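You operate a simulated robot arm through the tools that you are given. There is no shell and no other tool. Be economical: measure what you need, move in short steps, check, and stop when the job is done.

The job below is to be done with a simulated two-armed robot. You get a single attempt, and the scene is never put back.

## Task
Sand square 56 dull, then clean it with the white pad.
Fine: that square alone, cleaner from its pot; the lid waits on the black mat and goes on again; block and pad go back. Set down upright: white pad with a knob. What is to be rubbed or washed off counts as gone when no trace of it is left.

The check looks at the end state, three seconds after you hand in, the way a careful person would. Anything else that was tipped, shoved, dropped, spilled or broken makes it a failure. A push-on lid holds only when it is set on centred and level and pressed home; a screw cap is set on level and turned clockwise until tight.

## Robot
Two 7-joint arms with two-finger parallel grippers on one trunk, on a base that drives. Base frame: it is fixed to the floor where the robot stands at the start and does not move with it; the origin is under the middle of the robot, x ahead of it, y to its left, z up. Readings come in m, rad, newtons and seconds.
The left shoulder is at the start at [0.05, 0.168, 1.132], the right one opposite. With the tool pointing down near the work surface each hand reaches from about 0.18 to 0.66 m from the robot's upright axis, wherever it stands, measured 20 degrees to its own side. Places, roughly: black rubber mat on the repair bench [0.5, 0.3, 0.8]; dirt in the left chalk square [0.6, 1.6, 0.9]; dirt in the middle chalk square [0.6, 1.4, 0.9]; dirt in the right chalk square [0.6, 1.1, 0.9]; left chalk square [0.6, 1.6, 0.9]; middle chalk square [0.6, 1.4, 0.9]; right chalk square [0.6, 1.1, 0.9]; shine in the left chalk square [0.6, 1.6, 0.9]; shine in the middle chalk square [0.6, 1.4, 0.9]; shine in the right chalk square [0.6, 1.1, 0.9]. Payload 1.57 kg a hand.
Tool frame (each hand has its own): the origin (TCP) lies between the finger pads and is the grasp point; the fingertips stand 0.03 m ahead of it; z points along the fingers, y is the line along which they close. The gripper opens to 0.08 m. The fingers are 0.017 m wide and 0.012 m thick; the gripper's body (0.04 by 0.082 m) begins 0.08 m behind the TCP.
Orientation is told as [roll, pitch, yaw] about the base's x, y, z axes, in that order, counted from this pose: with the fingers straight down and closing along the base's y, the tool's x points along the base's -x, its y along +y and its z along -z.

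## Interface
- The arms move only by the tool apply_moves. It takes "left_targets", "right_targets" or both (then of equal length, played together; a hand with none holds still); each is a list of rows, each a list of 7 numbers: the shift along the tool's x, y, z in mm, then the turn, a rotation vector about the tool's x, y, z in rad, then the opening in per cent of the stroke, from 0 (shut) to 100 (fully open). In form: [[dx, dy, dz, rx, ry, rz, grip], ...]. A call has 1 to 8 rows; each row is the pose to reach, as a shift and turn from the pose commanded when the call began, along the tool's axes at that moment. Rows are played at 5 a second. More than 0.05 m and 0.15 rad between two rows, or a gripper value outside its range, and nothing of the call is played. Where a pose cannot be reached the arm comes as near as it can. A force on the tool above 40 N (or 10 N above the force at the start of the call, whichever is more), or a blocked arm, ends the call early, and 0.2 s more pass. The fingers move at their own pace (about 0.045 m/s each) and stop on an object; they squeeze with about 43 N. The grip force told is the motor's: it shows also when the fingers shut on nothing. Time passes only in rows, and 0.2 s behind the last, so rows that repeat a pose let the fingers close. It gives the time, the measured TCP pose, the force on the tool (base axes), the opening and the grip force at its end, in the units of the frame above (readings bear some noise), with the torque about the TCP (base axes, N m) and any sound that the robot's microphone picked up.
- Cameras (640 x 400 px; columns grow to the right, rows downward): "scene" is now at [0.1167, 0.0423, 1.3443]; the picture's right is [0.47, -0.88, 0.00], its down [-0.49, -0.26, -0.83] and it looks along [0.73, 0.39, -0.56] (base axes); focal length 250 px, centre (320, 200). "left" rides on the left gripper at [0.072, 0.007, -0.122] in its tool frame; the picture's right is [-0.09, 1.00, 0.00], its down [-0.84, -0.08, -0.54] and it looks along [-0.54, -0.05, 0.84] (tool axes); focal length 238 px, centre (320, 200). "right" rides on the right gripper at [0.072, -0.007, -0.122] in its tool frame; the picture's right is [0.09, 1.00, 0.00], its down [-0.84, 0.08, -0.54] and it looks along [-0.54, 0.05, 0.84] (tool axes); focal length 238 px, centre (320, 200). There is no depth. A picture from a camera that has moved, and an enlarged one, comes with that camera's place and axes in the base frame and with its lens.
- capture(camera): a new picture of that camera. No time passes.
- slide_trunk(by): slides the trunk up (or, below 0, down) by that many m; the arms and the scene camera ride with it, the base frame stays. It gives what a move gives, with no picture.
- steer(legs): drives the robot by 1 to 6 legs, each [ahead, left, turn to the left] in m, m and rad, along the robot's own axes; the way and the turn of a leg run together, so that a leg with both is an arc; at most 1.5 m and 3.142 rad a leg. The arms and the cameras ride along, it lands a little off, and it stops where it bumps. It gives what a move gives.
- turn_head(pan, tilt): turns the head with the scene camera to pan (to the left, within 1.396 rad either way) and tilt (down, from -0.506 to 1.204), counted from straight ahead of the robot. It gives what a move gives.
- enlarge(camera, box): a new picture of the part [left, top, right, bottom] of that camera's present view, enlarged. No time passes.
- job_done(): hands the job in; it is judged then, once.

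Go step by step. Nothing tells you exact positions but the pictures and the camera data: compare them with the known pose of the tool, close in by small moves and look again before you grip or let go. The budget is 120 turns and 92 pictures, counting those below and the enlarged ones. Unless the task says otherwise, let go and move clear before handing in, and close with one line.

The tools are called after "Call:" as a command line: name --argument value ..., lists and objects as JSON in quotes. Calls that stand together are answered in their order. apply_moves: Moves the arms, as the interface text tells. Its arguments: {"type":"object","properties":{"left_targets":{"type":"array"},"right_targets":{"type":"array"}},"required":[]} The other tools are called the same way: slide_trunk (by) slides the trunk up or down; steer (legs) drives the base; turn_head (pan, tilt) turns the head that bears the scene camera; capture (camera) takes a picture; enlarge (camera, box) takes an enlarged picture of a part of a camera's view; job_done () hands the job in.

At the start:

```text
t: 0.0
left_eef_pos: [0.3033, 0.4679, 1.0876]
left_tool_rot: [0.001, 0.0, 0.001]
left_force: [-0.4, -0.6, -0.1]
left_moment: [0.01, 0.0, 0.0]
left_finger_gap: 0.0803
left_grip_force: 0.0
right_eef_pos: [0.3424, 0.0651, 1.1903]
right_tool_rot: [-0.001, -0.001, 0.001]
right_force: [0.2, 0.0, 0.8]
right_moment: [-0.01, -0.02, 0.02]
right_finger_gap: 0.0799
right_grip_force: 0.1
trunk travel left (down, up): [-0.3, 0.143]
robot x, y, heading: [0.0006, -0.0014, -0.002]
head pan, tilt: [0.489, 0.593]
```

scene: 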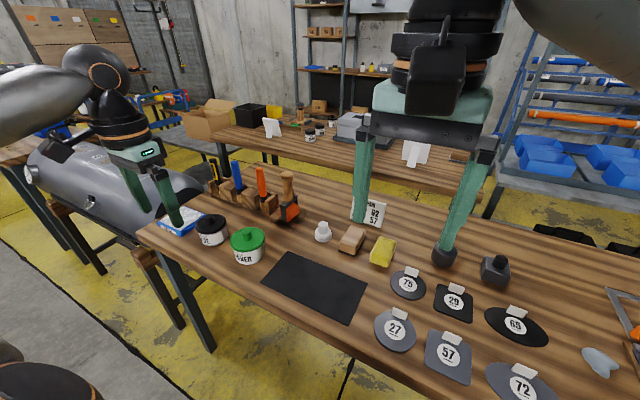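
right: 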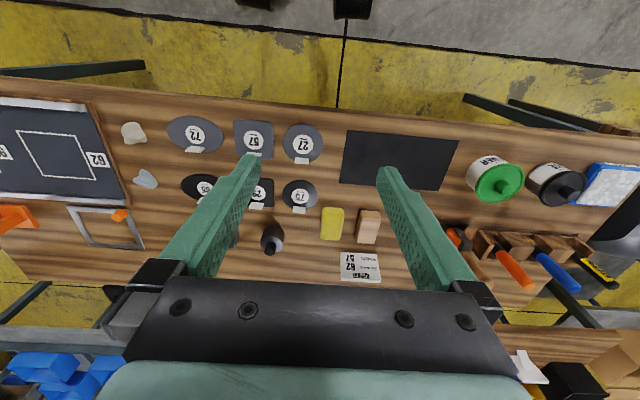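
left: 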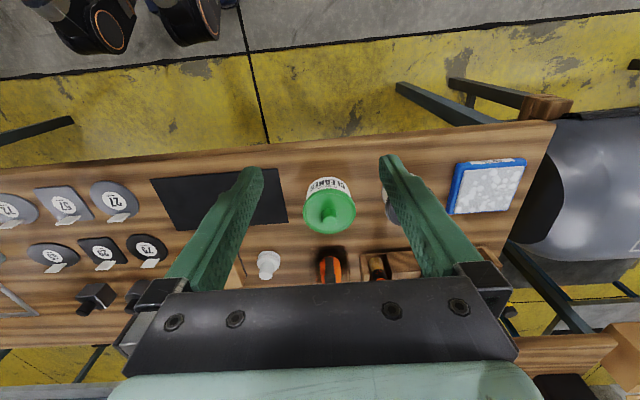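

I see the repair bench with a green-lidded cleaner pot, a dark pot, a white knob, sanding block and yellow pad; the tank is to the left. I'll look closer at both the bench and the tank.

Call:
enlarge --camera "scene" --box '[140, 150, 420, 325]'

Call:
turn_head --pan 1.2 --tilt 0.4

Call:
capture --camera "scene"

```text
2.29 times, centred on (280, 238) of scene
camera zoom: at [0.1167, 0.0423, 1.3443], right [0.47, -0.88, 0.0], down [-0.49, -0.26, -0.83], along [0.73, 0.39, -0.56], focal length 573 px, centre (411, 114)
```

zoom: 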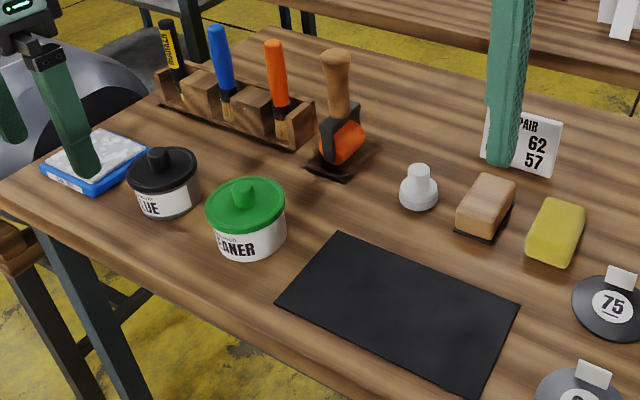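

```text
t: 1.1
left_eef_pos: [0.3035, 0.469, 1.0863]
left_tool_rot: [-0.001, 0.001, 0.0]
left_force: [-0.1, 0.7, -0.2]
left_moment: [0.03, -0.04, 0.01]
left_finger_gap: 0.0802
left_grip_force: 0.1
right_eef_pos: [0.3423, 0.0635, 1.1896]
right_tool_rot: [0.0, 0.0, 0.0]
right_force: [0.5, -0.2, 0.2]
right_moment: [-0.03, 0.01, -0.01]
right_finger_gap: 0.0801
right_grip_force: 0.0
trunk travel left (down, up): [-0.3, 0.143]
robot x, y, heading: [0.0014, 0.0016, -0.001]
head pan, tilt: [1.201, 0.4]
```

```text
87 pictures are left
camera scene: at [0.0721, 0.087, 1.3618], right [0.93, -0.36, 0.0], down [-0.14, -0.36, -0.92], along [0.33, 0.86, -0.39], focal length 250 px, centre (320, 200)
```

scene: 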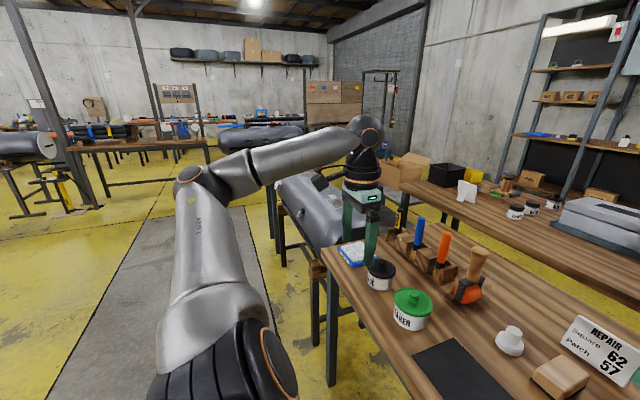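

The block seems at about (0.655, 0.217), the white pad (0.64, 0.31), the cleaner pot (0.48, 0.47). I'll look down for the clearance in front of the base, and at the items more closely.

Call:
turn_head --pan 0.3 --tilt 1.0

Call:
capture --camera "scene"

```text
t: 2.3
left_eef_pos: [0.3024, 0.4683, 1.0867]
left_tool_rot: [0.001, 0.0, 0.0]
left_force: [0.2, -0.6, -0.3]
left_moment: [-0.02, -0.01, -0.01]
left_finger_gap: 0.0799
left_grip_force: 0.0
right_eef_pos: [0.3415, 0.0625, 1.1895]
right_tool_rot: [-0.001, 0.0, 0.001]
right_force: [-0.2, -0.3, -0.3]
right_moment: [-0.01, 0.0, -0.02]
right_finger_gap: 0.08
right_grip_force: 0.0
trunk travel left (down, up): [-0.3, 0.143]
robot x, y, heading: [-0.0013, -0.0034, -0.001]
head pan, tilt: [0.3, 1.0]
```

```text
86 pictures are left
camera scene: at [0.105, 0.0214, 1.3116], right [0.3, -0.96, 0.0], down [-0.8, -0.25, -0.54], along [0.52, 0.16, -0.84], focal length 250 px, centre (320, 200)
```

scene: 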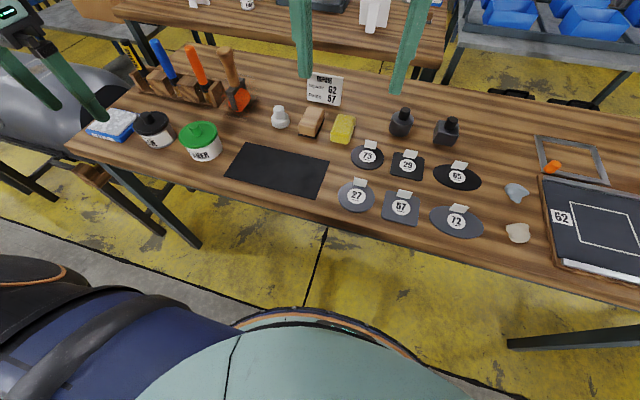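

There's room: the base can go 6 cm forward. I'll do that, then move the left hand above the block.

Call:
steer --legs '[[0.06, 0.0, 0.0]]'

Call:
apply_moves --left_targets '[[-45, 0, 0, 0, 0, 0, 100], [-90, -15, 0, 0, 0, 0, 100], [-130, -45, 0, 0, 0, 0, 100], [-170, -75, 0, 0, 0, 0, 100], [-200, -110, 0, 0, 0, 0, 100], [-235, -145, 0, 0, 0, 0, 100], [-260, -185, 20, 0, 0, 0, 100], [-280, -220, 50, 0, 0, 0, 100]]' --right_targets '[[30, -30, 0, 0, 0, 0, 100], [60, -60, 0, 0, 0, 0, 100], [90, -100, 0, 0, 0, 0, 100], [100, -150, 0, 0, 0, 0, 100], [100, -190, 0, 0, 0, 0, 100], [100, -230, 0, 0, 0, 0, 100], [100, -260, 0, 0, 0, 0, 100], [100, -280, 0, 0, 0, 0, 100]]'

Call:
capture --camera "left"

```text
t: 3.2
left_eef_pos: [0.3631, 0.4688, 1.0861]
left_tool_rot: [0.0, 0.0, -0.002]
left_force: [0.1, 0.7, -0.3]
left_moment: [0.0, 0.01, -0.02]
left_finger_gap: 0.08
left_grip_force: 0.1
right_eef_pos: [0.4014, 0.0624, 1.1906]
right_tool_rot: [0.0, 0.0, 0.0]
right_force: [1.0, -0.1, -0.8]
right_moment: [0.04, 0.01, -0.04]
right_finger_gap: 0.08
right_grip_force: 0.0
trunk travel left (down, up): [-0.3, 0.143]
robot x, y, heading: [0.0609, 0.0034, -0.0]
head pan, tilt: [0.3, 1.0]
```

```text
refused: row 4 steps farther than a row can; nothing moved
```

```text
85 pictures are left
camera left: at [0.2902, 0.4734, 1.2088], right [0.09, 1.0, 0.0], down [0.84, -0.08, 0.54], along [0.54, -0.05, -0.84], focal length 238 px, centre (320, 200)
```

left: 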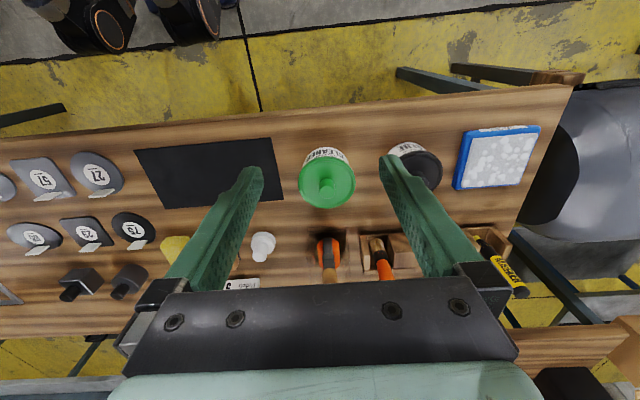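

The moves were refused for one oversized step, so I'll resend with smaller steps.

Call:
apply_moves --left_targets '[[-35, 0, 0, 0, 0, 0, 100], [-70, -25, 0, 0, 0, 0, 100], [-105, -55, 0, 0, 0, 0, 100], [-140, -85, 0, 0, 0, 0, 100], [-170, -120, 0, 0, 0, 0, 100], [-200, -155, 0, 0, 0, 0, 100], [-215, -195, 20, 0, 0, 0, 100], [-230, -230, 50, 0, 0, 0, 100]]' --right_targets '[[30, -30, 0, 0, 0, 0, 100], [60, -60, 0, 0, 0, 0, 100], [90, -95, 0, 0, 0, 0, 100], [100, -140, 0, 0, 0, 0, 100], [100, -180, 0, 0, 0, 0, 100], [100, -220, 0, 0, 0, 0, 100], [100, -250, 0, 0, 0, 0, 100], [100, -270, 0, 0, 0, 0, 100]]'

Call:
capture --camera "left"

```text
t: 4.3
left_eef_pos: [0.5115, 0.3719, 1.087]
left_tool_rot: [0.0, 0.001, -0.001]
left_force: [-0.5, 0.2, 0.4]
left_moment: [-0.03, -0.04, 0.01]
left_finger_gap: 0.0799
left_grip_force: 0.0
right_eef_pos: [0.3032, -0.0882, 1.1871]
right_tool_rot: [-0.004, -0.003, -0.017]
right_force: [19.2, -0.2, -12.9]
right_moment: [0.19, 1.63, 0.24]
right_finger_gap: 0.08
right_grip_force: 0.2
trunk travel left (down, up): [-0.3, 0.143]
robot x, y, heading: [0.056, -0.0008, 0.0]
head pan, tilt: [0.3, 1.0]
stopped in row 5 (right hand): the force on the tool passed its limit (the readings are from after the stop); the commanded pose is now the measured one
```

```text
84 pictures are left
camera left: at [0.4389, 0.3773, 1.2092], right [0.09, 1.0, 0.0], down [0.84, -0.08, 0.54], along [0.54, -0.05, -0.84], focal length 238 px, centre (320, 200)
```

left: 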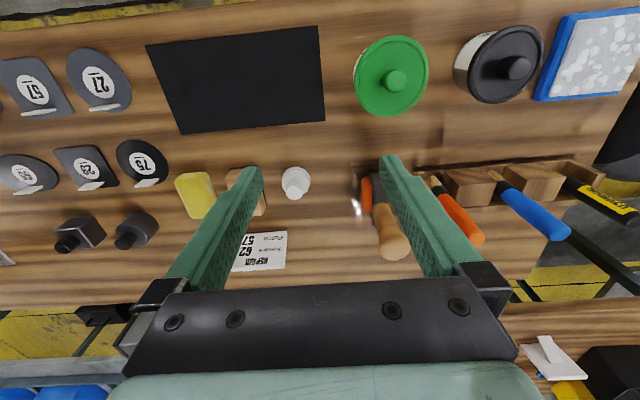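

The right arm brushed the robot's own body; I'll ease it forward. The left goes on to the block at about (0.654, 0.218).

Call:
apply_moves --left_targets '[[-20, -40, 0, 0, 0, 0, 100], [-40, -80, 0, 0, 0, 0, 100], [-65, -115, 10, 0, 0, 0, 100], [-85, -150, 30, 0, 0, 0, 100], [-90, -155, 70, 0, 0, 0, 100], [-90, -155, 110, 0, 0, 0, 100]]' --right_targets '[[-20, 0, 0, 0, 0, 0, 100], [-40, 0, 0, 0, 0, 0, 100], [-40, -30, 0, 0, 0, 0, 100], [-40, -60, 0, 0, 0, 0, 100], [-40, -60, 0, 0, 0, 0, 100], [-40, -60, 0, 0, 0, 0, 100]]'

Call:
capture --camera "left"

Call:
capture --camera "scene"

```text
t: 5.8
left_eef_pos: [0.5866, 0.2264, 0.9785]
left_tool_rot: [-0.002, 0.0, 0.0]
left_force: [-0.2, 0.0, -0.4]
left_moment: [0.03, -0.02, 0.0]
left_finger_gap: 0.0801
left_grip_force: 0.0
left hand out of reach, approached as far as the arm can: row 4, 5, 6
right_eef_pos: [0.3409, -0.1493, 1.189]
right_tool_rot: [-0.002, -0.004, -0.012]
right_force: [0.2, 0.1, 0.5]
right_moment: [-0.02, 0.0, -0.02]
right_finger_gap: 0.0798
right_grip_force: 0.1
trunk travel left (down, up): [-0.3, 0.143]
robot x, y, heading: [0.0603, 0.0001, 0.002]
head pan, tilt: [0.3, 1.0]
```

```text
83 pictures are left
camera left: at [0.5134, 0.2321, 1.1008], right [0.09, 1.0, 0.0], down [0.84, -0.08, 0.54], along [0.54, -0.05, -0.84], focal length 238 px, centre (320, 200)
```

left: 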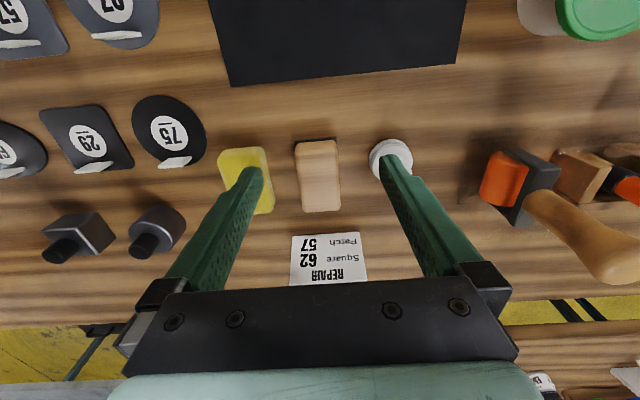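

```text
82 pictures are left
camera scene: at [0.1638, 0.0212, 1.3116], right [0.3, -0.96, 0.0], down [-0.8, -0.25, -0.54], along [0.52, 0.16, -0.84], focal length 250 px, centre (320, 200)
```

scene: 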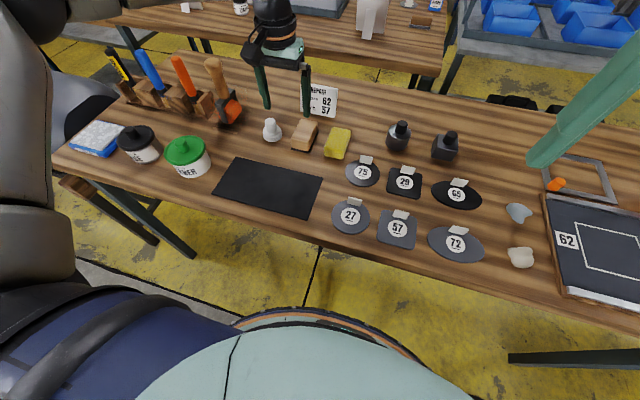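

The block lies long along x, and the reach is short; I'll drive 8 cm further forward, then line the left hand up over the block.

Call:
steer --legs '[[0.08, 0.0, 0.0]]'

Call:
capture --camera "left"

```text
t: 6.8
left_eef_pos: [0.6666, 0.2265, 0.9789]
left_tool_rot: [-0.002, 0.0, -0.001]
left_force: [-0.3, -0.8, -0.4]
left_moment: [-0.03, 0.03, 0.02]
left_finger_gap: 0.0803
left_grip_force: 0.0
right_eef_pos: [0.4224, -0.1494, 1.1877]
right_tool_rot: [-0.004, -0.004, -0.014]
right_force: [0.5, 0.3, 0.6]
right_moment: [0.01, 0.0, -0.04]
right_finger_gap: 0.0801
right_grip_force: 0.0
trunk travel left (down, up): [-0.3, 0.143]
robot x, y, heading: [0.1329, -0.0036, -0.001]
head pan, tilt: [0.3, 1.0]
```

```text
81 pictures are left
camera left: at [0.5934, 0.232, 1.1006], right [0.09, 1.0, 0.0], down [0.84, -0.08, 0.54], along [0.54, -0.05, -0.84], focal length 238 px, centre (320, 200)
```

left: 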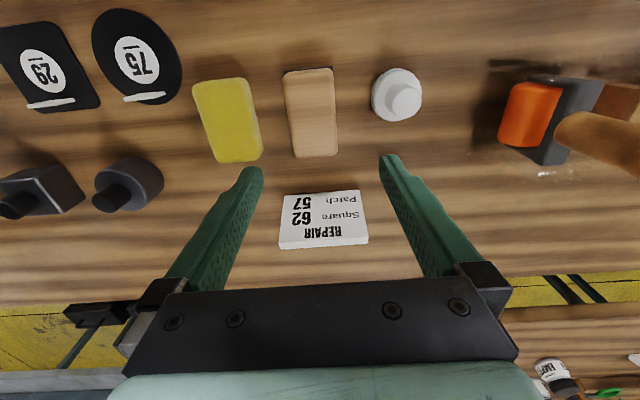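

Block measured: centre (0.655, 0.217), 9 x 5 cm, aligned with x, bench at z≈0.80. I descend over it with open fingers.

Call:
apply_moves --left_targets '[[11.6, -9, 30, 0, 0, 0, 100], [11.6, -9, 70, 0, 0, 0, 100], [11.6, -9, 105, 0, 0, 0, 100], [11.6, -9, 125, 0, 0, 0, 100]]'

Call:
capture --camera "left"

Call:
enlarge --camera "scene" --box '[180, 60, 340, 160]'

```text
t: 7.8
left_eef_pos: [0.6293, 0.2336, 0.8712]
left_tool_rot: [-0.002, -0.003, -0.002]
left_force: [-0.2, -0.1, -0.4]
left_moment: [0.01, -0.01, -0.04]
left_finger_gap: 0.0801
left_grip_force: 0.0
left hand out of reach, approached as far as the arm can: row 2, 3, 4
right_eef_pos: [0.422, -0.1494, 1.1881]
right_tool_rot: [-0.005, -0.005, -0.013]
right_force: [0.6, 0.3, -0.6]
right_moment: [0.0, 0.01, -0.02]
right_finger_gap: 0.0799
right_grip_force: 0.1
trunk travel left (down, up): [-0.3, 0.143]
robot x, y, heading: [0.1391, 0.0017, 0.001]
head pan, tilt: [0.3, 1.0]
```

```text
80 pictures are left
camera left: at [0.5558, 0.2396, 0.9934], right [0.09, 1.0, 0.0], down [0.83, -0.08, 0.55], along [0.54, -0.05, -0.84], focal length 238 px, centre (320, 200)
```

left: 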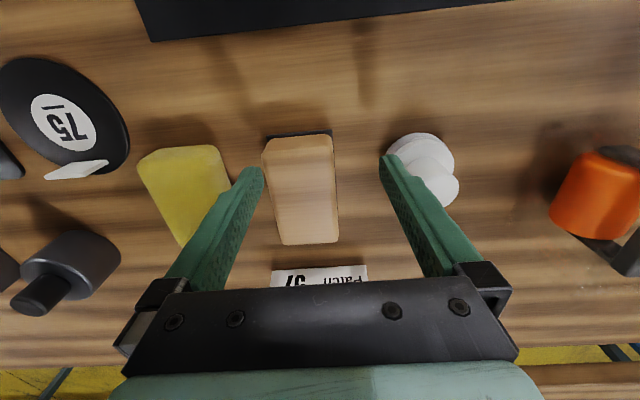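

```text
4.00 times, centred on (260, 110) of scene
camera zoom: at [0.2431, 0.0212, 1.3116], right [0.3, -0.96, 0.0], down [-0.8, -0.25, -0.54], along [0.52, 0.16, -0.84], focal length 1002 px, centre (560, 560)
```

zoom: 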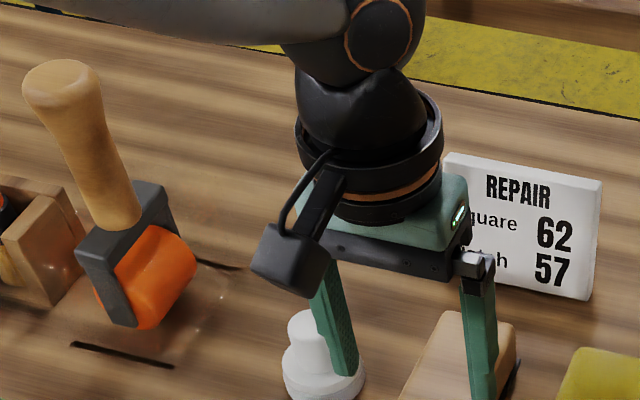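

The arm stops short here, so the shoulder seems too high. I'll lift away, lower the trunk by 0.15 m and retry.

Call:
apply_moves --left_targets '[[5, -7, -40, 0, 0, 0, 100], [5, -7, -80, 0, 0, 0, 100], [0, -5, -120, 0, 0, 0, 100], [0, -5, -160, 0, 0, 0, 100], [0, -5, -200, 0, 0, 0, 100]]'

Call:
slide_trunk --by -0.13

Call:
capture --camera "left"

```text
t: 9.0
left_eef_pos: [0.6287, 0.2303, 1.0727]
left_tool_rot: [-0.003, -0.003, -0.003]
left_force: [0.0, -0.7, 0.7]
left_moment: [-0.05, 0.0, -0.01]
left_finger_gap: 0.08
left_grip_force: 0.1
right_eef_pos: [0.4218, -0.1479, 1.1888]
right_tool_rot: [-0.003, -0.003, -0.013]
right_force: [-0.1, 0.2, 0.6]
right_moment: [0.04, -0.01, -0.03]
right_finger_gap: 0.0799
right_grip_force: 0.1
trunk travel left (down, up): [-0.3, 0.143]
robot x, y, heading: [0.138, -0.0054, 0.003]
head pan, tilt: [0.3, 1.0]
```

```text
t: 10.6
left_eef_pos: [0.6288, 0.2307, 0.9423]
left_tool_rot: [-0.002, -0.004, -0.002]
left_force: [-0.7, 0.4, -0.4]
left_moment: [-0.02, -0.01, -0.01]
left_finger_gap: 0.08
left_grip_force: 0.1
right_eef_pos: [0.4211, -0.1483, 1.0583]
right_tool_rot: [-0.005, -0.003, -0.014]
right_force: [0.3, 0.3, 0.4]
right_moment: [0.0, -0.01, 0.02]
right_finger_gap: 0.0799
right_grip_force: 0.1
trunk travel left (down, up): [-0.17, 0.273]
robot x, y, heading: [0.137, -0.0004, -0.002]
head pan, tilt: [0.3, 1.0]
```

```text
78 pictures are left
camera left: at [0.5557, 0.2361, 1.0637], right [0.09, 1.0, 0.0], down [0.84, -0.08, 0.54], along [0.54, -0.05, -0.84], focal length 238 px, centre (320, 200)
```

left: 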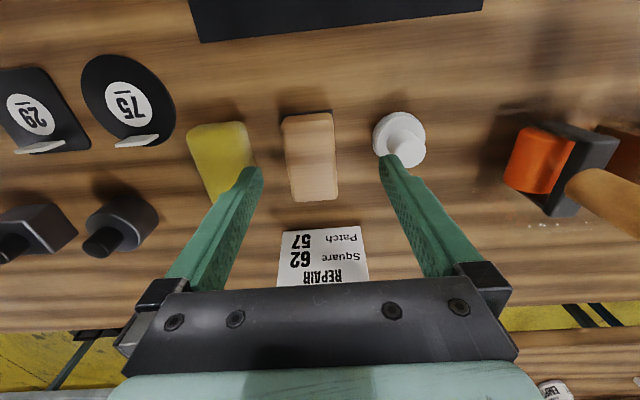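

Trunk lowered. I'll go over the block centre at z 0.89 and check.

Call:
apply_moves --left_targets '[[-12, -13, 0, 0, 0, 0, 100], [-24, -13, 0, 0, 0, 0, 100], [-24, -13, 30, 0, 0, 0, 100], [-24, -13, 52, 0, 0, 0, 100]]'

Call:
capture --camera "left"

```text
t: 11.6
left_eef_pos: [0.6543, 0.218, 0.8888]
left_tool_rot: [-0.002, -0.004, -0.001]
left_force: [0.0, -0.1, 0.7]
left_moment: [-0.01, 0.02, -0.02]
left_finger_gap: 0.0801
left_grip_force: 0.1
right_eef_pos: [0.4211, -0.1496, 1.0575]
right_tool_rot: [-0.003, -0.002, -0.015]
right_force: [-0.3, -0.2, -0.4]
right_moment: [0.05, 0.0, 0.0]
right_finger_gap: 0.0801
right_grip_force: 0.1
trunk travel left (down, up): [-0.17, 0.273]
robot x, y, heading: [0.1365, -0.0011, -0.001]
head pan, tilt: [0.3, 1.0]
```

```text
77 pictures are left
camera left: at [0.5798, 0.2231, 1.0113], right [0.09, 1.0, 0.0], down [0.84, -0.08, 0.54], along [0.54, -0.05, -0.84], focal length 238 px, centre (320, 200)
```

left: 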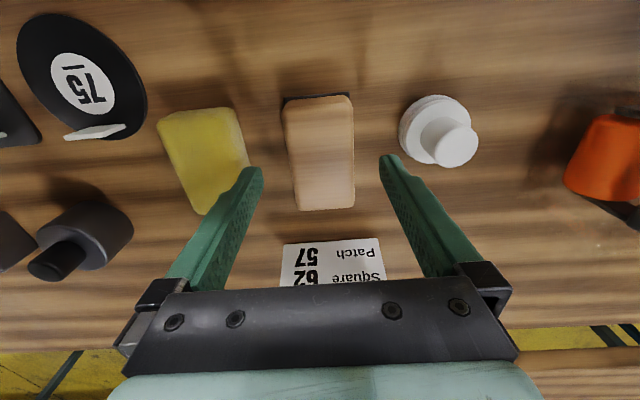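

Aligned, with about 12 mm clearance to the sponge and pad. I descend to z≈0.835 and grip.

Call:
apply_moves --left_targets '[[0, 0, 15, 0, 0, 0, 90], [0, 0, 30, 0, 0, 0, 90], [0, 0, 45, 0, 0, 0, 90], [0, 0, 53, 0, 0, 0, 90], [0, 0, 53, 0, 0, 0, 50], [0, 0, 53, 0, 0, 0, 50], [0, 0, 53, 0, 0, 0, 45]]'

Call:
capture --camera "left"

```text
t: 13.2
left_eef_pos: [0.6527, 0.2189, 0.8375]
left_tool_rot: [-0.002, -0.003, -0.002]
left_force: [-0.3, 0.3, -0.2]
left_moment: [0.04, -0.05, 0.03]
left_finger_gap: 0.0512
left_grip_force: 29.2
right_eef_pos: [0.422, -0.1475, 1.0576]
right_tool_rot: [-0.003, -0.005, -0.015]
right_force: [-0.8, 0.6, 0.4]
right_moment: [-0.01, 0.02, -0.01]
right_finger_gap: 0.0801
right_grip_force: 0.0
trunk travel left (down, up): [-0.17, 0.273]
robot x, y, heading: [0.1362, -0.0004, 0.0]
head pan, tilt: [0.3, 1.0]
```

```text
76 pictures are left
camera left: at [0.5801, 0.2234, 0.9583], right [0.09, 1.0, 0.0], down [0.84, -0.08, 0.54], along [0.54, -0.05, -0.84], focal length 238 px, centre (320, 200)
```

left: 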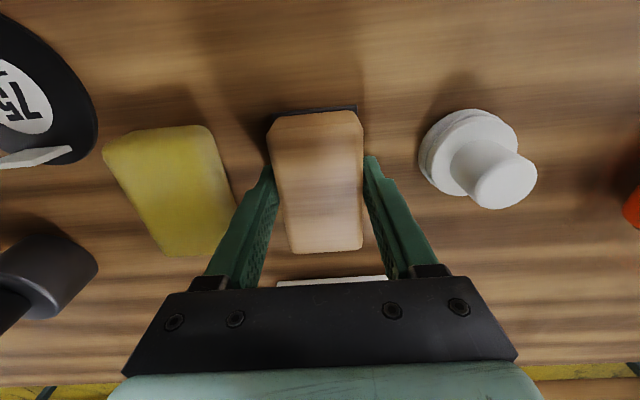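

The block is gripped (51 mm). Lifting it high.

Call:
apply_moves --left_targets '[[0, 0, 0, 0, 0, 0, 20], [0, 0, -30, 0, 0, 0, 20], [0, 0, -70, 0, 0, 0, 20], [0, 0, -110, 0, 0, 0, 20], [20, 0, -150, 0, 0, 0, 20], [50, 0, -190, 0, 0, 0, 20], [80, 0, -220, 0, 0, 0, 20]]'

Call:
slide_trunk --by 0.13

Call:
steer --legs '[[-0.2, 0.0, 0.0], [0.0, 0.9, 0.0]]'

Call:
turn_head --pan 0.6 --tilt 0.7

Call:
capture --camera "scene"

```text
t: 14.8
left_eef_pos: [0.5713, 0.2181, 1.0566]
left_tool_rot: [0.001, -0.002, -0.001]
left_force: [0.1, 0.3, 0.5]
left_moment: [0.01, -0.01, 0.01]
left_finger_gap: 0.0159
left_grip_force: 0.1
right_eef_pos: [0.4201, -0.1484, 1.0574]
right_tool_rot: [-0.003, -0.002, -0.014]
right_force: [-0.6, 1.0, -0.1]
right_moment: [-0.02, 0.02, -0.01]
right_finger_gap: 0.0802
right_grip_force: 0.1
trunk travel left (down, up): [-0.17, 0.273]
robot x, y, heading: [0.1415, -0.0043, 0.0]
head pan, tilt: [0.3, 1.0]
```

```text
t: 16.4
left_eef_pos: [0.5738, 0.2185, 1.1861]
left_tool_rot: [-0.003, -0.003, -0.002]
left_force: [-0.3, 0.1, 0.7]
left_moment: [0.01, 0.02, 0.0]
left_finger_gap: 0.0158
left_grip_force: 0.1
right_eef_pos: [0.4217, -0.149, 1.1891]
right_tool_rot: [-0.004, -0.002, -0.015]
right_force: [0.2, -0.7, 0.1]
right_moment: [-0.02, 0.02, -0.03]
right_finger_gap: 0.0799
right_grip_force: 0.0
trunk travel left (down, up): [-0.3, 0.143]
robot x, y, heading: [0.1365, -0.0019, 0.0]
head pan, tilt: [0.3, 1.0]
```

```text
t: 22.3
left_eef_pos: [0.3785, 1.1047, 1.1869]
left_tool_rot: [-0.001, -0.004, -0.01]
left_force: [-0.4, 1.1, -0.6]
left_moment: [-0.01, -0.01, -0.01]
left_finger_gap: 0.0157
left_grip_force: 0.1
right_eef_pos: [0.2228, 0.739, 1.1891]
right_tool_rot: [-0.005, -0.004, -0.023]
right_force: [1.0, 0.1, 0.2]
right_moment: [-0.01, -0.01, 0.0]
right_finger_gap: 0.08
right_grip_force: 0.0
trunk travel left (down, up): [-0.3, 0.143]
robot x, y, heading: [-0.0593, 0.8837, -0.01]
head pan, tilt: [0.3, 1.0]
```

```text
t: 23.1
left_eef_pos: [0.3781, 1.1055, 1.1864]
left_tool_rot: [0.0, -0.001, -0.011]
left_force: [0.0, -0.4, 0.4]
left_moment: [-0.01, -0.02, -0.02]
left_finger_gap: 0.0164
left_grip_force: 0.1
right_eef_pos: [0.2238, 0.739, 1.1886]
right_tool_rot: [-0.002, -0.003, -0.024]
right_force: [0.2, -0.1, 0.3]
right_moment: [-0.02, 0.0, 0.0]
right_finger_gap: 0.0801
right_grip_force: 0.2
trunk travel left (down, up): [-0.3, 0.143]
robot x, y, heading: [-0.0613, 0.891, -0.007]
head pan, tilt: [0.6, 0.7]
```

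```text
75 pictures are left
camera scene: at [0.05, 0.9387, 1.3349], right [0.56, -0.83, 0.0], down [-0.54, -0.36, -0.76], along [0.64, 0.43, -0.64], focal length 250 px, centre (320, 200)
```

scene: 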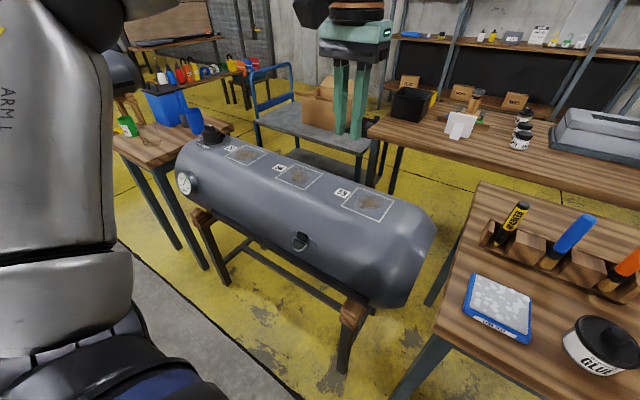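

The gripper shut on nothing: the block slipped out, so I must check it on the bench. While here, I'll read the square labels.

Call:
enlarge --camera "scene" --box '[200, 130, 440, 280]'

Call:
turn_head --pan -0.7 --tilt 0.6

Call:
capture --camera "scene"

```text
2.67 times, centred on (320, 205) of scene
camera zoom: at [0.05, 0.9387, 1.3349], right [0.56, -0.83, 0.0], down [-0.54, -0.36, -0.76], along [0.64, 0.43, -0.64], focal length 668 px, centre (320, 187)
```

zoom: 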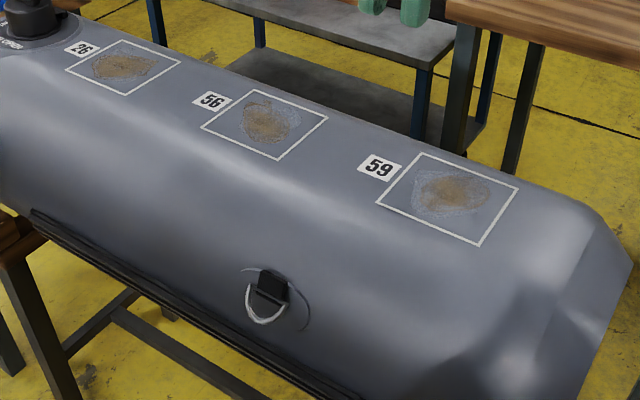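

```text
t: 24.6
left_eef_pos: [0.3778, 1.1062, 1.1868]
left_tool_rot: [0.0, -0.003, -0.012]
left_force: [0.4, 0.7, -0.7]
left_moment: [0.02, 0.02, -0.01]
left_finger_gap: 0.0159
left_grip_force: 0.0
right_eef_pos: [0.2235, 0.7404, 1.1883]
right_tool_rot: [-0.005, -0.003, -0.021]
right_force: [0.4, 0.0, 0.2]
right_moment: [0.02, -0.01, -0.03]
right_finger_gap: 0.0802
right_grip_force: 0.0
trunk travel left (down, up): [-0.3, 0.143]
robot x, y, heading: [-0.0629, 0.8939, -0.009]
head pan, tilt: [-0.7, 0.6]
```

```text
73 pictures are left
camera scene: at [0.0466, 0.8338, 1.3436], right [-0.65, -0.76, 0.0], down [-0.43, 0.37, -0.83], along [0.63, -0.54, -0.56], focal length 250 px, centre (320, 200)
```

scene: 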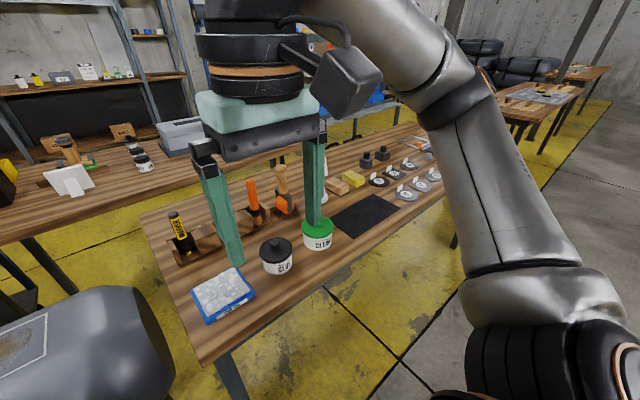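

Square 56 is the middle one. The block still stands at its place on the bench, so I go back for it.

Call:
steer --legs '[[0.0, -0.89, 0.01], [0.2, 0.0, 0.0]]'

Call:
apply_moves --left_targets '[[0, 0, 0, 0, 0, 0, 100], [0, 0, 0, 0, 0, 0, 100], [0, 0, 0, 0, 0, 0, 100]]'

Call:
capture --camera "left"

```text
t: 30.5
left_eef_pos: [0.5731, 0.2162, 1.1867]
left_tool_rot: [0.0, -0.003, 0.001]
left_force: [0.2, 0.4, 0.5]
left_moment: [-0.01, -0.02, -0.01]
left_finger_gap: 0.0161
left_grip_force: 0.0
right_eef_pos: [0.421, -0.1506, 1.1886]
right_tool_rot: [-0.005, -0.004, -0.012]
right_force: [0.6, -0.2, -0.5]
right_moment: [-0.01, 0.01, 0.03]
right_finger_gap: 0.0802
right_grip_force: 0.0
trunk travel left (down, up): [-0.3, 0.143]
robot x, y, heading: [0.14, -0.0005, 0.005]
head pan, tilt: [-0.7, 0.6]
```

```text
t: 31.3
left_eef_pos: [0.5715, 0.2153, 1.1875]
left_tool_rot: [-0.001, -0.004, -0.001]
left_force: [0.8, 0.3, -0.4]
left_moment: [0.0, -0.01, 0.01]
left_finger_gap: 0.0801
left_grip_force: 0.0
right_eef_pos: [0.4203, -0.1501, 1.1893]
right_tool_rot: [-0.003, -0.004, -0.014]
right_force: [0.1, 0.5, 0.4]
right_moment: [0.01, -0.01, 0.01]
right_finger_gap: 0.0801
right_grip_force: 0.0
trunk travel left (down, up): [-0.3, 0.143]
robot x, y, heading: [0.1382, -0.0007, -0.002]
head pan, tilt: [-0.7, 0.6]
```

```text
72 pictures are left
camera left: at [0.4988, 0.2217, 1.3091], right [0.09, 1.0, 0.0], down [0.84, -0.08, 0.54], along [0.54, -0.05, -0.84], focal length 238 px, centre (320, 200)
```

left: 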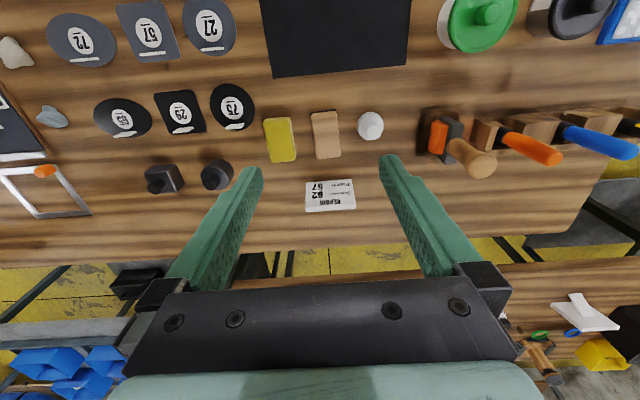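

The block is unmoved. A recheck of its apparent width puts its top near z 0.815, so last time only the tips caught it; I'll go about 15–20 mm deeper this time.

Call:
apply_moves --left_targets '[[-30, 0, 20, 0, 0, 0, 100], [-60, 0, 50, 0, 0, 0, 100], [-80, 3, 90, 0, 0, 0, 100], [-80, 3, 120, 0, 0, 0, 100]]'

Call:
slide_trunk --by -0.16

Call:
capture --camera "left"

```text
t: 32.3
left_eef_pos: [0.6537, 0.218, 1.0679]
left_tool_rot: [-0.002, -0.003, -0.001]
left_force: [-0.6, 0.3, 0.2]
left_moment: [-0.02, -0.03, -0.03]
left_finger_gap: 0.08
left_grip_force: 0.1
right_eef_pos: [0.4211, -0.1511, 1.1892]
right_tool_rot: [-0.003, -0.003, -0.011]
right_force: [0.5, 0.0, -0.3]
right_moment: [0.03, 0.0, 0.0]
right_finger_gap: 0.0798
right_grip_force: 0.0
trunk travel left (down, up): [-0.3, 0.143]
robot x, y, heading: [0.1351, -0.0044, 0.001]
head pan, tilt: [-0.7, 0.6]
```

```text
t: 34.1
left_eef_pos: [0.6531, 0.2193, 0.9078]
left_tool_rot: [-0.001, -0.004, 0.0]
left_force: [0.5, 0.0, 0.5]
left_moment: [0.0, 0.0, -0.01]
left_finger_gap: 0.0801
left_grip_force: 0.0
right_eef_pos: [0.4214, -0.1501, 1.0271]
right_tool_rot: [-0.003, -0.003, -0.013]
right_force: [0.1, 0.5, -0.4]
right_moment: [0.01, -0.01, -0.04]
right_finger_gap: 0.0799
right_grip_force: 0.2
trunk travel left (down, up): [-0.14, 0.303]
robot x, y, heading: [0.1375, -0.0048, 0.006]
head pan, tilt: [-0.7, 0.6]
```

```text
71 pictures are left
camera left: at [0.5796, 0.2247, 1.0297], right [0.09, 1.0, 0.0], down [0.84, -0.08, 0.54], along [0.54, -0.05, -0.84], focal length 238 px, centre (320, 200)
```

left: 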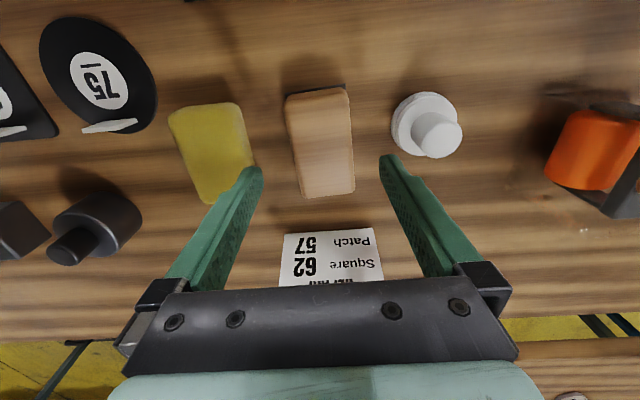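

Block centre is at (0.65, 0.220). Descending to z≈0.818 and gripping.

Call:
apply_moves --left_targets '[[2, 1, 30, 0, 0, 0, 90], [2, 1, 60, 0, 0, 0, 90], [2, 1, 80, 0, 0, 0, 90], [2, 1, 90, 0, 0, 0, 90], [2, 1, 90, 0, 0, 0, 20], [2, 1, 90, 0, 0, 0, 20], [2, 1, 90, 0, 0, 0, 20], [2, 1, 90, 0, 0, 0, 20]]'

Call:
apply_moves --left_targets '[[0, 0, -15, 0, 0, 0, 20], [0, 0, -30, 0, 0, 0, 20], [0, 0, -50, 0, 0, 0, 20]]'

Call:
capture --camera "left"

```text
t: 35.1
left_eef_pos: [0.6517, 0.2216, 0.8289]
left_tool_rot: [0.0, -0.018, 0.002]
left_force: [-9.4, 5.3, 17.9]
left_moment: [1.29, 0.44, 0.2]
left_finger_gap: 0.0672
left_grip_force: 8.2
right_eef_pos: [0.42, -0.1505, 1.0293]
right_tool_rot: [-0.005, -0.005, -0.01]
right_force: [0.6, 0.5, 0.1]
right_moment: [-0.03, -0.02, -0.02]
right_finger_gap: 0.08
right_grip_force: 0.1
trunk travel left (down, up): [-0.14, 0.303]
robot x, y, heading: [0.1373, -0.0016, 0.003]
head pan, tilt: [-0.7, 0.6]
stopped in row 5 (left hand): the force on the tool passed its limit (the readings are from after the stop); the commanded pose is now the measured one
```

```text
t: 35.9
left_eef_pos: [0.6535, 0.2213, 0.8767]
left_tool_rot: [-0.001, -0.016, -0.001]
left_force: [-0.1, -1.0, -1.3]
left_moment: [0.01, -0.01, 0.0]
left_finger_gap: 0.0533
left_grip_force: 41.2
right_eef_pos: [0.4215, -0.1497, 1.0278]
right_tool_rot: [-0.003, -0.003, -0.01]
right_force: [-0.2, -0.4, 0.0]
right_moment: [-0.01, 0.0, -0.03]
right_finger_gap: 0.0797
right_grip_force: 0.0
trunk travel left (down, up): [-0.14, 0.303]
robot x, y, heading: [0.1355, 0.0005, 0.005]
head pan, tilt: [-0.7, 0.6]
```

```text
70 pictures are left
camera left: at [0.5782, 0.2266, 0.9975], right [0.09, 1.0, 0.0], down [0.83, -0.08, 0.56], along [0.55, -0.05, -0.83], focal length 238 px, centre (320, 200)
```

left: 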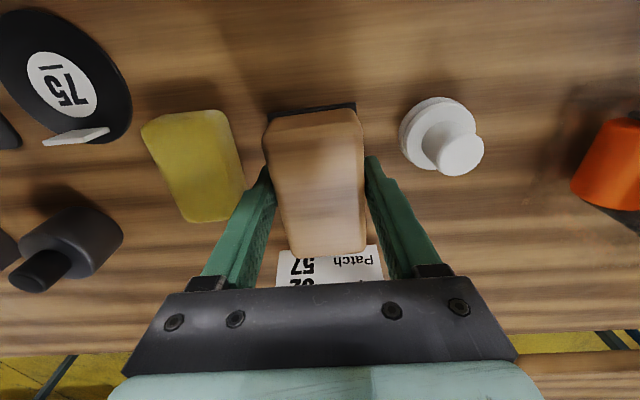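

The block is held now (41 N, 53 mm). I want to see how far the fingertips reach relative to its underside.

Call:
apply_moves --left_targets '[[0, 0, -40, 0, 0, 0, 20], [0, 0, -80, 0, 0, 0, 20], [20, 0, -110, 0, 0, 0, 20]]'

Call:
turn_head --pan 0.35 --tilt 0.6

Call:
enlarge --camera "scene" --box '[220, 40, 420, 165]'

```text
t: 36.7
left_eef_pos: [0.6309, 0.2218, 0.9856]
left_tool_rot: [-0.002, -0.011, 0.002]
left_force: [0.8, 0.3, -1.4]
left_moment: [-0.03, 0.01, 0.04]
left_finger_gap: 0.0534
left_grip_force: 43.0
left hand out of reach, approached as far as the arm can: row 2
right_eef_pos: [0.4207, -0.1503, 1.0284]
right_tool_rot: [-0.002, -0.003, -0.01]
right_force: [-0.2, -0.2, -0.1]
right_moment: [0.0, 0.03, 0.0]
right_finger_gap: 0.0802
right_grip_force: 0.0
trunk travel left (down, up): [-0.14, 0.303]
robot x, y, heading: [0.1386, -0.0012, 0.001]
head pan, tilt: [-0.7, 0.6]
```

```text
t: 38.0
left_eef_pos: [0.6323, 0.2221, 0.9861]
left_tool_rot: [-0.003, -0.017, 0.0]
left_force: [0.0, 0.4, -0.9]
left_moment: [-0.03, -0.01, 0.0]
left_finger_gap: 0.0535
left_grip_force: 42.9
right_eef_pos: [0.422, -0.1504, 1.0285]
right_tool_rot: [-0.004, -0.003, -0.01]
right_force: [0.5, -0.5, -0.8]
right_moment: [0.01, -0.01, -0.03]
right_finger_gap: 0.0802
right_grip_force: 0.1
trunk travel left (down, up): [-0.14, 0.303]
robot x, y, heading: [0.138, -0.0033, 0.001]
head pan, tilt: [0.351, 0.6]
```

```text
3.20 times, centred on (320, 102) of scene
camera zoom: at [0.2591, 0.0287, 1.1836], right [0.34, -0.94, 0.0], down [-0.53, -0.2, -0.83], along [0.77, 0.28, -0.56], focal length 802 px, centre (320, 512)
```

zoom: 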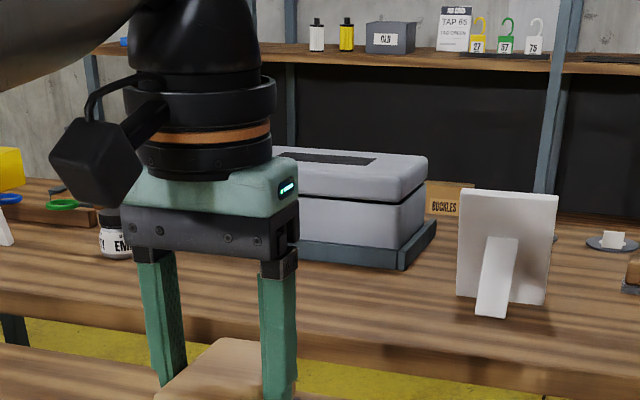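

Call:
enlarge --camera "scene" --box '[220, 100, 380, 200]'

```text
4.00 times, centred on (300, 150) of scene
camera zoom: at [0.2591, 0.0287, 1.1836], right [0.34, -0.94, 0.0], down [-0.53, -0.2, -0.83], along [0.77, 0.28, -0.56], focal length 1002 px, centre (400, 400)
```

zoom: 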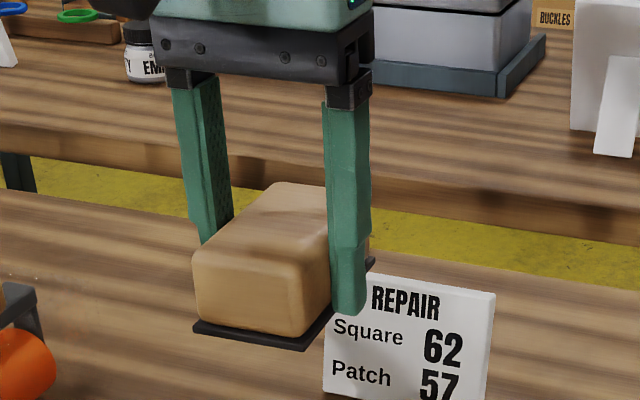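

Good: the black sanding plate lies below the fingertips. I drive to the tank.

Call:
slide_trunk --by 0.16

Call:
steer --legs '[[-0.2, 0.0, 0.0], [0.0, 1.2, 0.0]]'

Call:
turn_head --pan 0.2 --tilt 0.7

Call:
capture --camera "scene"

Call:
capture --camera "left"

```text
t: 39.8
left_eef_pos: [0.6317, 0.2219, 1.1467]
left_tool_rot: [-0.001, -0.014, 0.0]
left_force: [-0.6, -0.2, -0.8]
left_moment: [0.04, 0.02, 0.03]
left_finger_gap: 0.0531
left_grip_force: 43.0
right_eef_pos: [0.4215, -0.1509, 1.1885]
right_tool_rot: [-0.004, -0.004, -0.01]
right_force: [0.7, 0.1, 0.3]
right_moment: [-0.03, 0.0, 0.03]
right_finger_gap: 0.0801
right_grip_force: 0.1
trunk travel left (down, up): [-0.3, 0.143]
robot x, y, heading: [0.1357, -0.0007, 0.003]
head pan, tilt: [0.351, 0.6]
```

```text
t: 47.1
left_eef_pos: [0.4276, 1.4136, 1.1452]
left_tool_rot: [-0.001, -0.014, 0.004]
left_force: [0.9, 1.0, -0.9]
left_moment: [-0.03, -0.05, 0.03]
left_finger_gap: 0.0528
left_grip_force: 43.1
right_eef_pos: [0.2184, 1.0414, 1.1885]
right_tool_rot: [-0.003, -0.003, -0.008]
right_force: [0.3, -0.3, -0.3]
right_moment: [0.05, 0.0, -0.01]
right_finger_gap: 0.08
right_grip_force: 0.1
trunk travel left (down, up): [-0.3, 0.143]
robot x, y, heading: [-0.0683, 1.1878, 0.009]
head pan, tilt: [0.351, 0.6]
```

```text
t: 47.8
left_eef_pos: [0.4276, 1.4137, 1.146]
left_tool_rot: [-0.001, -0.016, 0.006]
left_force: [0.2, 1.0, -1.5]
left_moment: [0.01, 0.04, -0.01]
left_finger_gap: 0.0531
left_grip_force: 43.2
right_eef_pos: [0.218, 1.0402, 1.1873]
right_tool_rot: [-0.004, -0.003, -0.008]
right_force: [-0.1, 0.0, -0.1]
right_moment: [0.0, -0.03, 0.0]
right_finger_gap: 0.0797
right_grip_force: 0.1
trunk travel left (down, up): [-0.3, 0.143]
robot x, y, heading: [-0.065, 1.1837, 0.005]
head pan, tilt: [0.201, 0.7]
```

```text
67 pictures are left
camera scene: at [0.0558, 1.2052, 1.335], right [0.21, -0.98, 0.0], down [-0.63, -0.13, -0.77], along [0.75, 0.16, -0.64], focal length 250 px, centre (320, 200)
```

scene: 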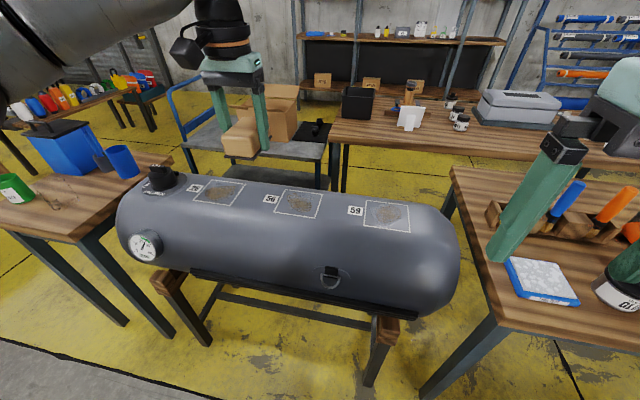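

```text
66 pictures are left
camera left: at [0.3519, 1.4186, 1.2671], right [0.09, 1.0, 0.0], down [0.83, -0.07, 0.55], along [0.55, -0.05, -0.83], focal length 238 px, centre (320, 200)
```

left: 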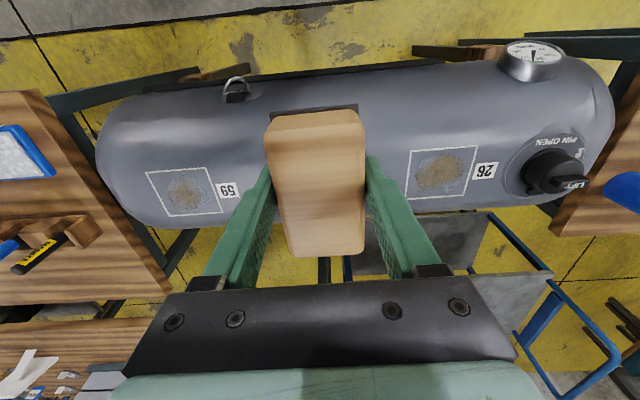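

Stereo puts square 56 at about (0.567, 1.376, 0.877) on a lying cylinder, axis along y, R≈0.155. Let me see the square close up.

Call:
enlarge --camera "scene" --box '[180, 160, 420, 310]'

Call:
steer --legs '[[0.1, 0.0, -0.005]]'

Call:
apply_moves --left_targets '[[0, 40, 0, 0, 0, 0, 20], [0, 80, 0, 0, 0, 0, 20], [40, 110, 0, 0, 0, 0, 20], [80, 120, 0, 0, 0, 0, 20], [120, 120, 0, 0, 0, 0, 20]]'

Call:
capture --camera "left"

```text
2.67 times, centred on (300, 235) of scene
camera zoom: at [0.0558, 1.2052, 1.335], right [0.21, -0.98, 0.0], down [-0.63, -0.13, -0.77], along [0.75, 0.16, -0.64], focal length 668 px, centre (373, 107)
```

zoom: 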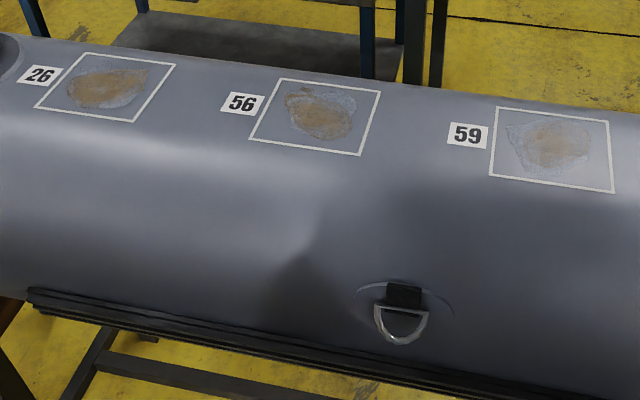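

```text
t: 48.9
left_eef_pos: [0.5299, 1.4121, 1.1465]
left_tool_rot: [-0.004, -0.015, 0.001]
left_force: [0.2, 0.2, -1.5]
left_moment: [0.01, 0.02, 0.0]
left_finger_gap: 0.0529
left_grip_force: 43.1
right_eef_pos: [0.3178, 1.0388, 1.1863]
right_tool_rot: [-0.002, -0.003, -0.01]
right_force: [0.0, -0.1, 0.2]
right_moment: [0.01, 0.02, -0.02]
right_finger_gap: 0.0802
right_grip_force: 0.0
trunk travel left (down, up): [-0.3, 0.143]
robot x, y, heading: [0.0342, 1.188, 0.001]
head pan, tilt: [0.201, 0.7]
```

```text
t: 50.1
left_eef_pos: [0.4075, 1.5299, 1.1437]
left_tool_rot: [-0.005, -0.017, -0.001]
left_force: [0.0, 0.0, -0.5]
left_moment: [0.02, 0.0, 0.01]
left_finger_gap: 0.0531
left_grip_force: 42.4
right_eef_pos: [0.3167, 1.0387, 1.1883]
right_tool_rot: [-0.003, -0.004, -0.012]
right_force: [-0.1, -0.7, 0.2]
right_moment: [0.0, 0.0, 0.0]
right_finger_gap: 0.0802
right_grip_force: 0.1
trunk travel left (down, up): [-0.3, 0.143]
robot x, y, heading: [0.034, 1.1901, 0.0]
head pan, tilt: [0.201, 0.7]
```

```text
64 pictures are left
camera left: at [0.3322, 1.5364, 1.2649], right [0.09, 1.0, 0.0], down [0.83, -0.08, 0.56], along [0.55, -0.05, -0.83], focal length 238 px, centre (320, 200)
```

left: 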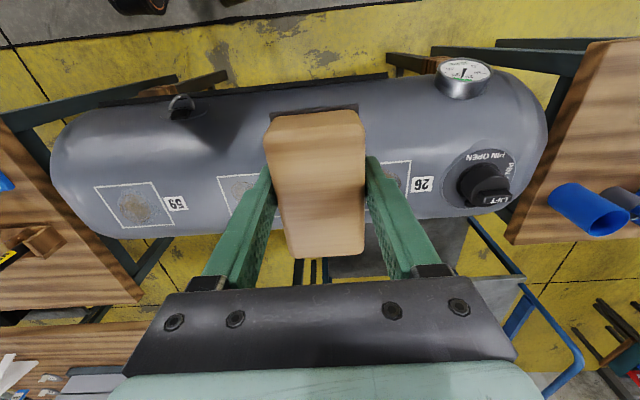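

Square 56 spans x 0.52–0.626, y 1.318–1.433, with shine plus dirt in the middle. I'll come closer, lower the trunk and move above it.

Call:
steer --legs '[[0.08, 0.0, 0.0]]'

Call:
apply_moves --left_targets '[[-20, -40, 0, 0, 0, 0, 20], [-40, -80, 0, 0, 0, 0, 20], [-60, -120, 0, 0, 0, 0, 20], [-80, -155, 0, 0, 0, 0, 20]]'

Call:
slide_trunk --by -0.12

Call:
capture --camera "left"

```text
t: 51.2
left_eef_pos: [0.4883, 1.5296, 1.1428]
left_tool_rot: [-0.003, -0.017, -0.003]
left_force: [1.1, 0.9, -1.0]
left_moment: [0.0, 0.03, 0.02]
left_finger_gap: 0.0529
left_grip_force: 43.2
right_eef_pos: [0.3973, 1.0382, 1.1879]
right_tool_rot: [-0.003, -0.002, -0.013]
right_force: [0.4, 0.6, 0.2]
right_moment: [-0.01, 0.03, -0.02]
right_finger_gap: 0.0799
right_grip_force: 0.1
trunk travel left (down, up): [-0.3, 0.143]
robot x, y, heading: [0.1107, 1.1882, 0.002]
head pan, tilt: [0.201, 0.7]
```

```text
t: 52.2
left_eef_pos: [0.5682, 1.3747, 1.1444]
left_tool_rot: [0.0, -0.013, 0.0]
left_force: [0.3, 0.7, 0.2]
left_moment: [0.03, 0.03, -0.03]
left_finger_gap: 0.0533
left_grip_force: 42.9
right_eef_pos: [0.3982, 1.0391, 1.1878]
right_tool_rot: [-0.004, -0.005, -0.012]
right_force: [-0.3, -0.4, -0.3]
right_moment: [0.0, 0.02, 0.0]
right_finger_gap: 0.0802
right_grip_force: 0.0
trunk travel left (down, up): [-0.3, 0.143]
robot x, y, heading: [0.1103, 1.1856, -0.002]
head pan, tilt: [0.201, 0.7]
```

```text
t: 53.7
left_eef_pos: [0.5677, 1.3748, 1.026]
left_tool_rot: [0.0, -0.016, -0.003]
left_force: [0.7, 0.5, -0.7]
left_moment: [-0.03, 0.0, -0.02]
left_finger_gap: 0.053
left_grip_force: 43.5
right_eef_pos: [0.3966, 1.0394, 1.0682]
right_tool_rot: [-0.002, -0.003, -0.013]
right_force: [0.3, -0.1, -0.6]
right_moment: [-0.02, -0.03, -0.02]
right_finger_gap: 0.0801
right_grip_force: 0.0
trunk travel left (down, up): [-0.18, 0.263]
robot x, y, heading: [0.1093, 1.1872, -0.005]
head pan, tilt: [0.201, 0.7]
```

```text
63 pictures are left
camera left: at [0.4926, 1.3805, 1.1467], right [0.09, 1.0, 0.0], down [0.83, -0.08, 0.56], along [0.55, -0.05, -0.83], focal length 238 px, centre (320, 200)
```

left: 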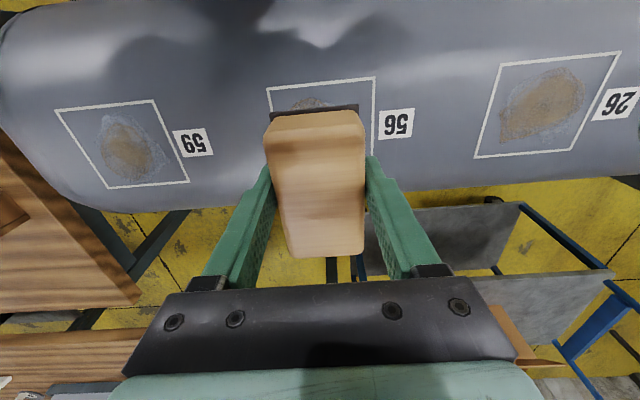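

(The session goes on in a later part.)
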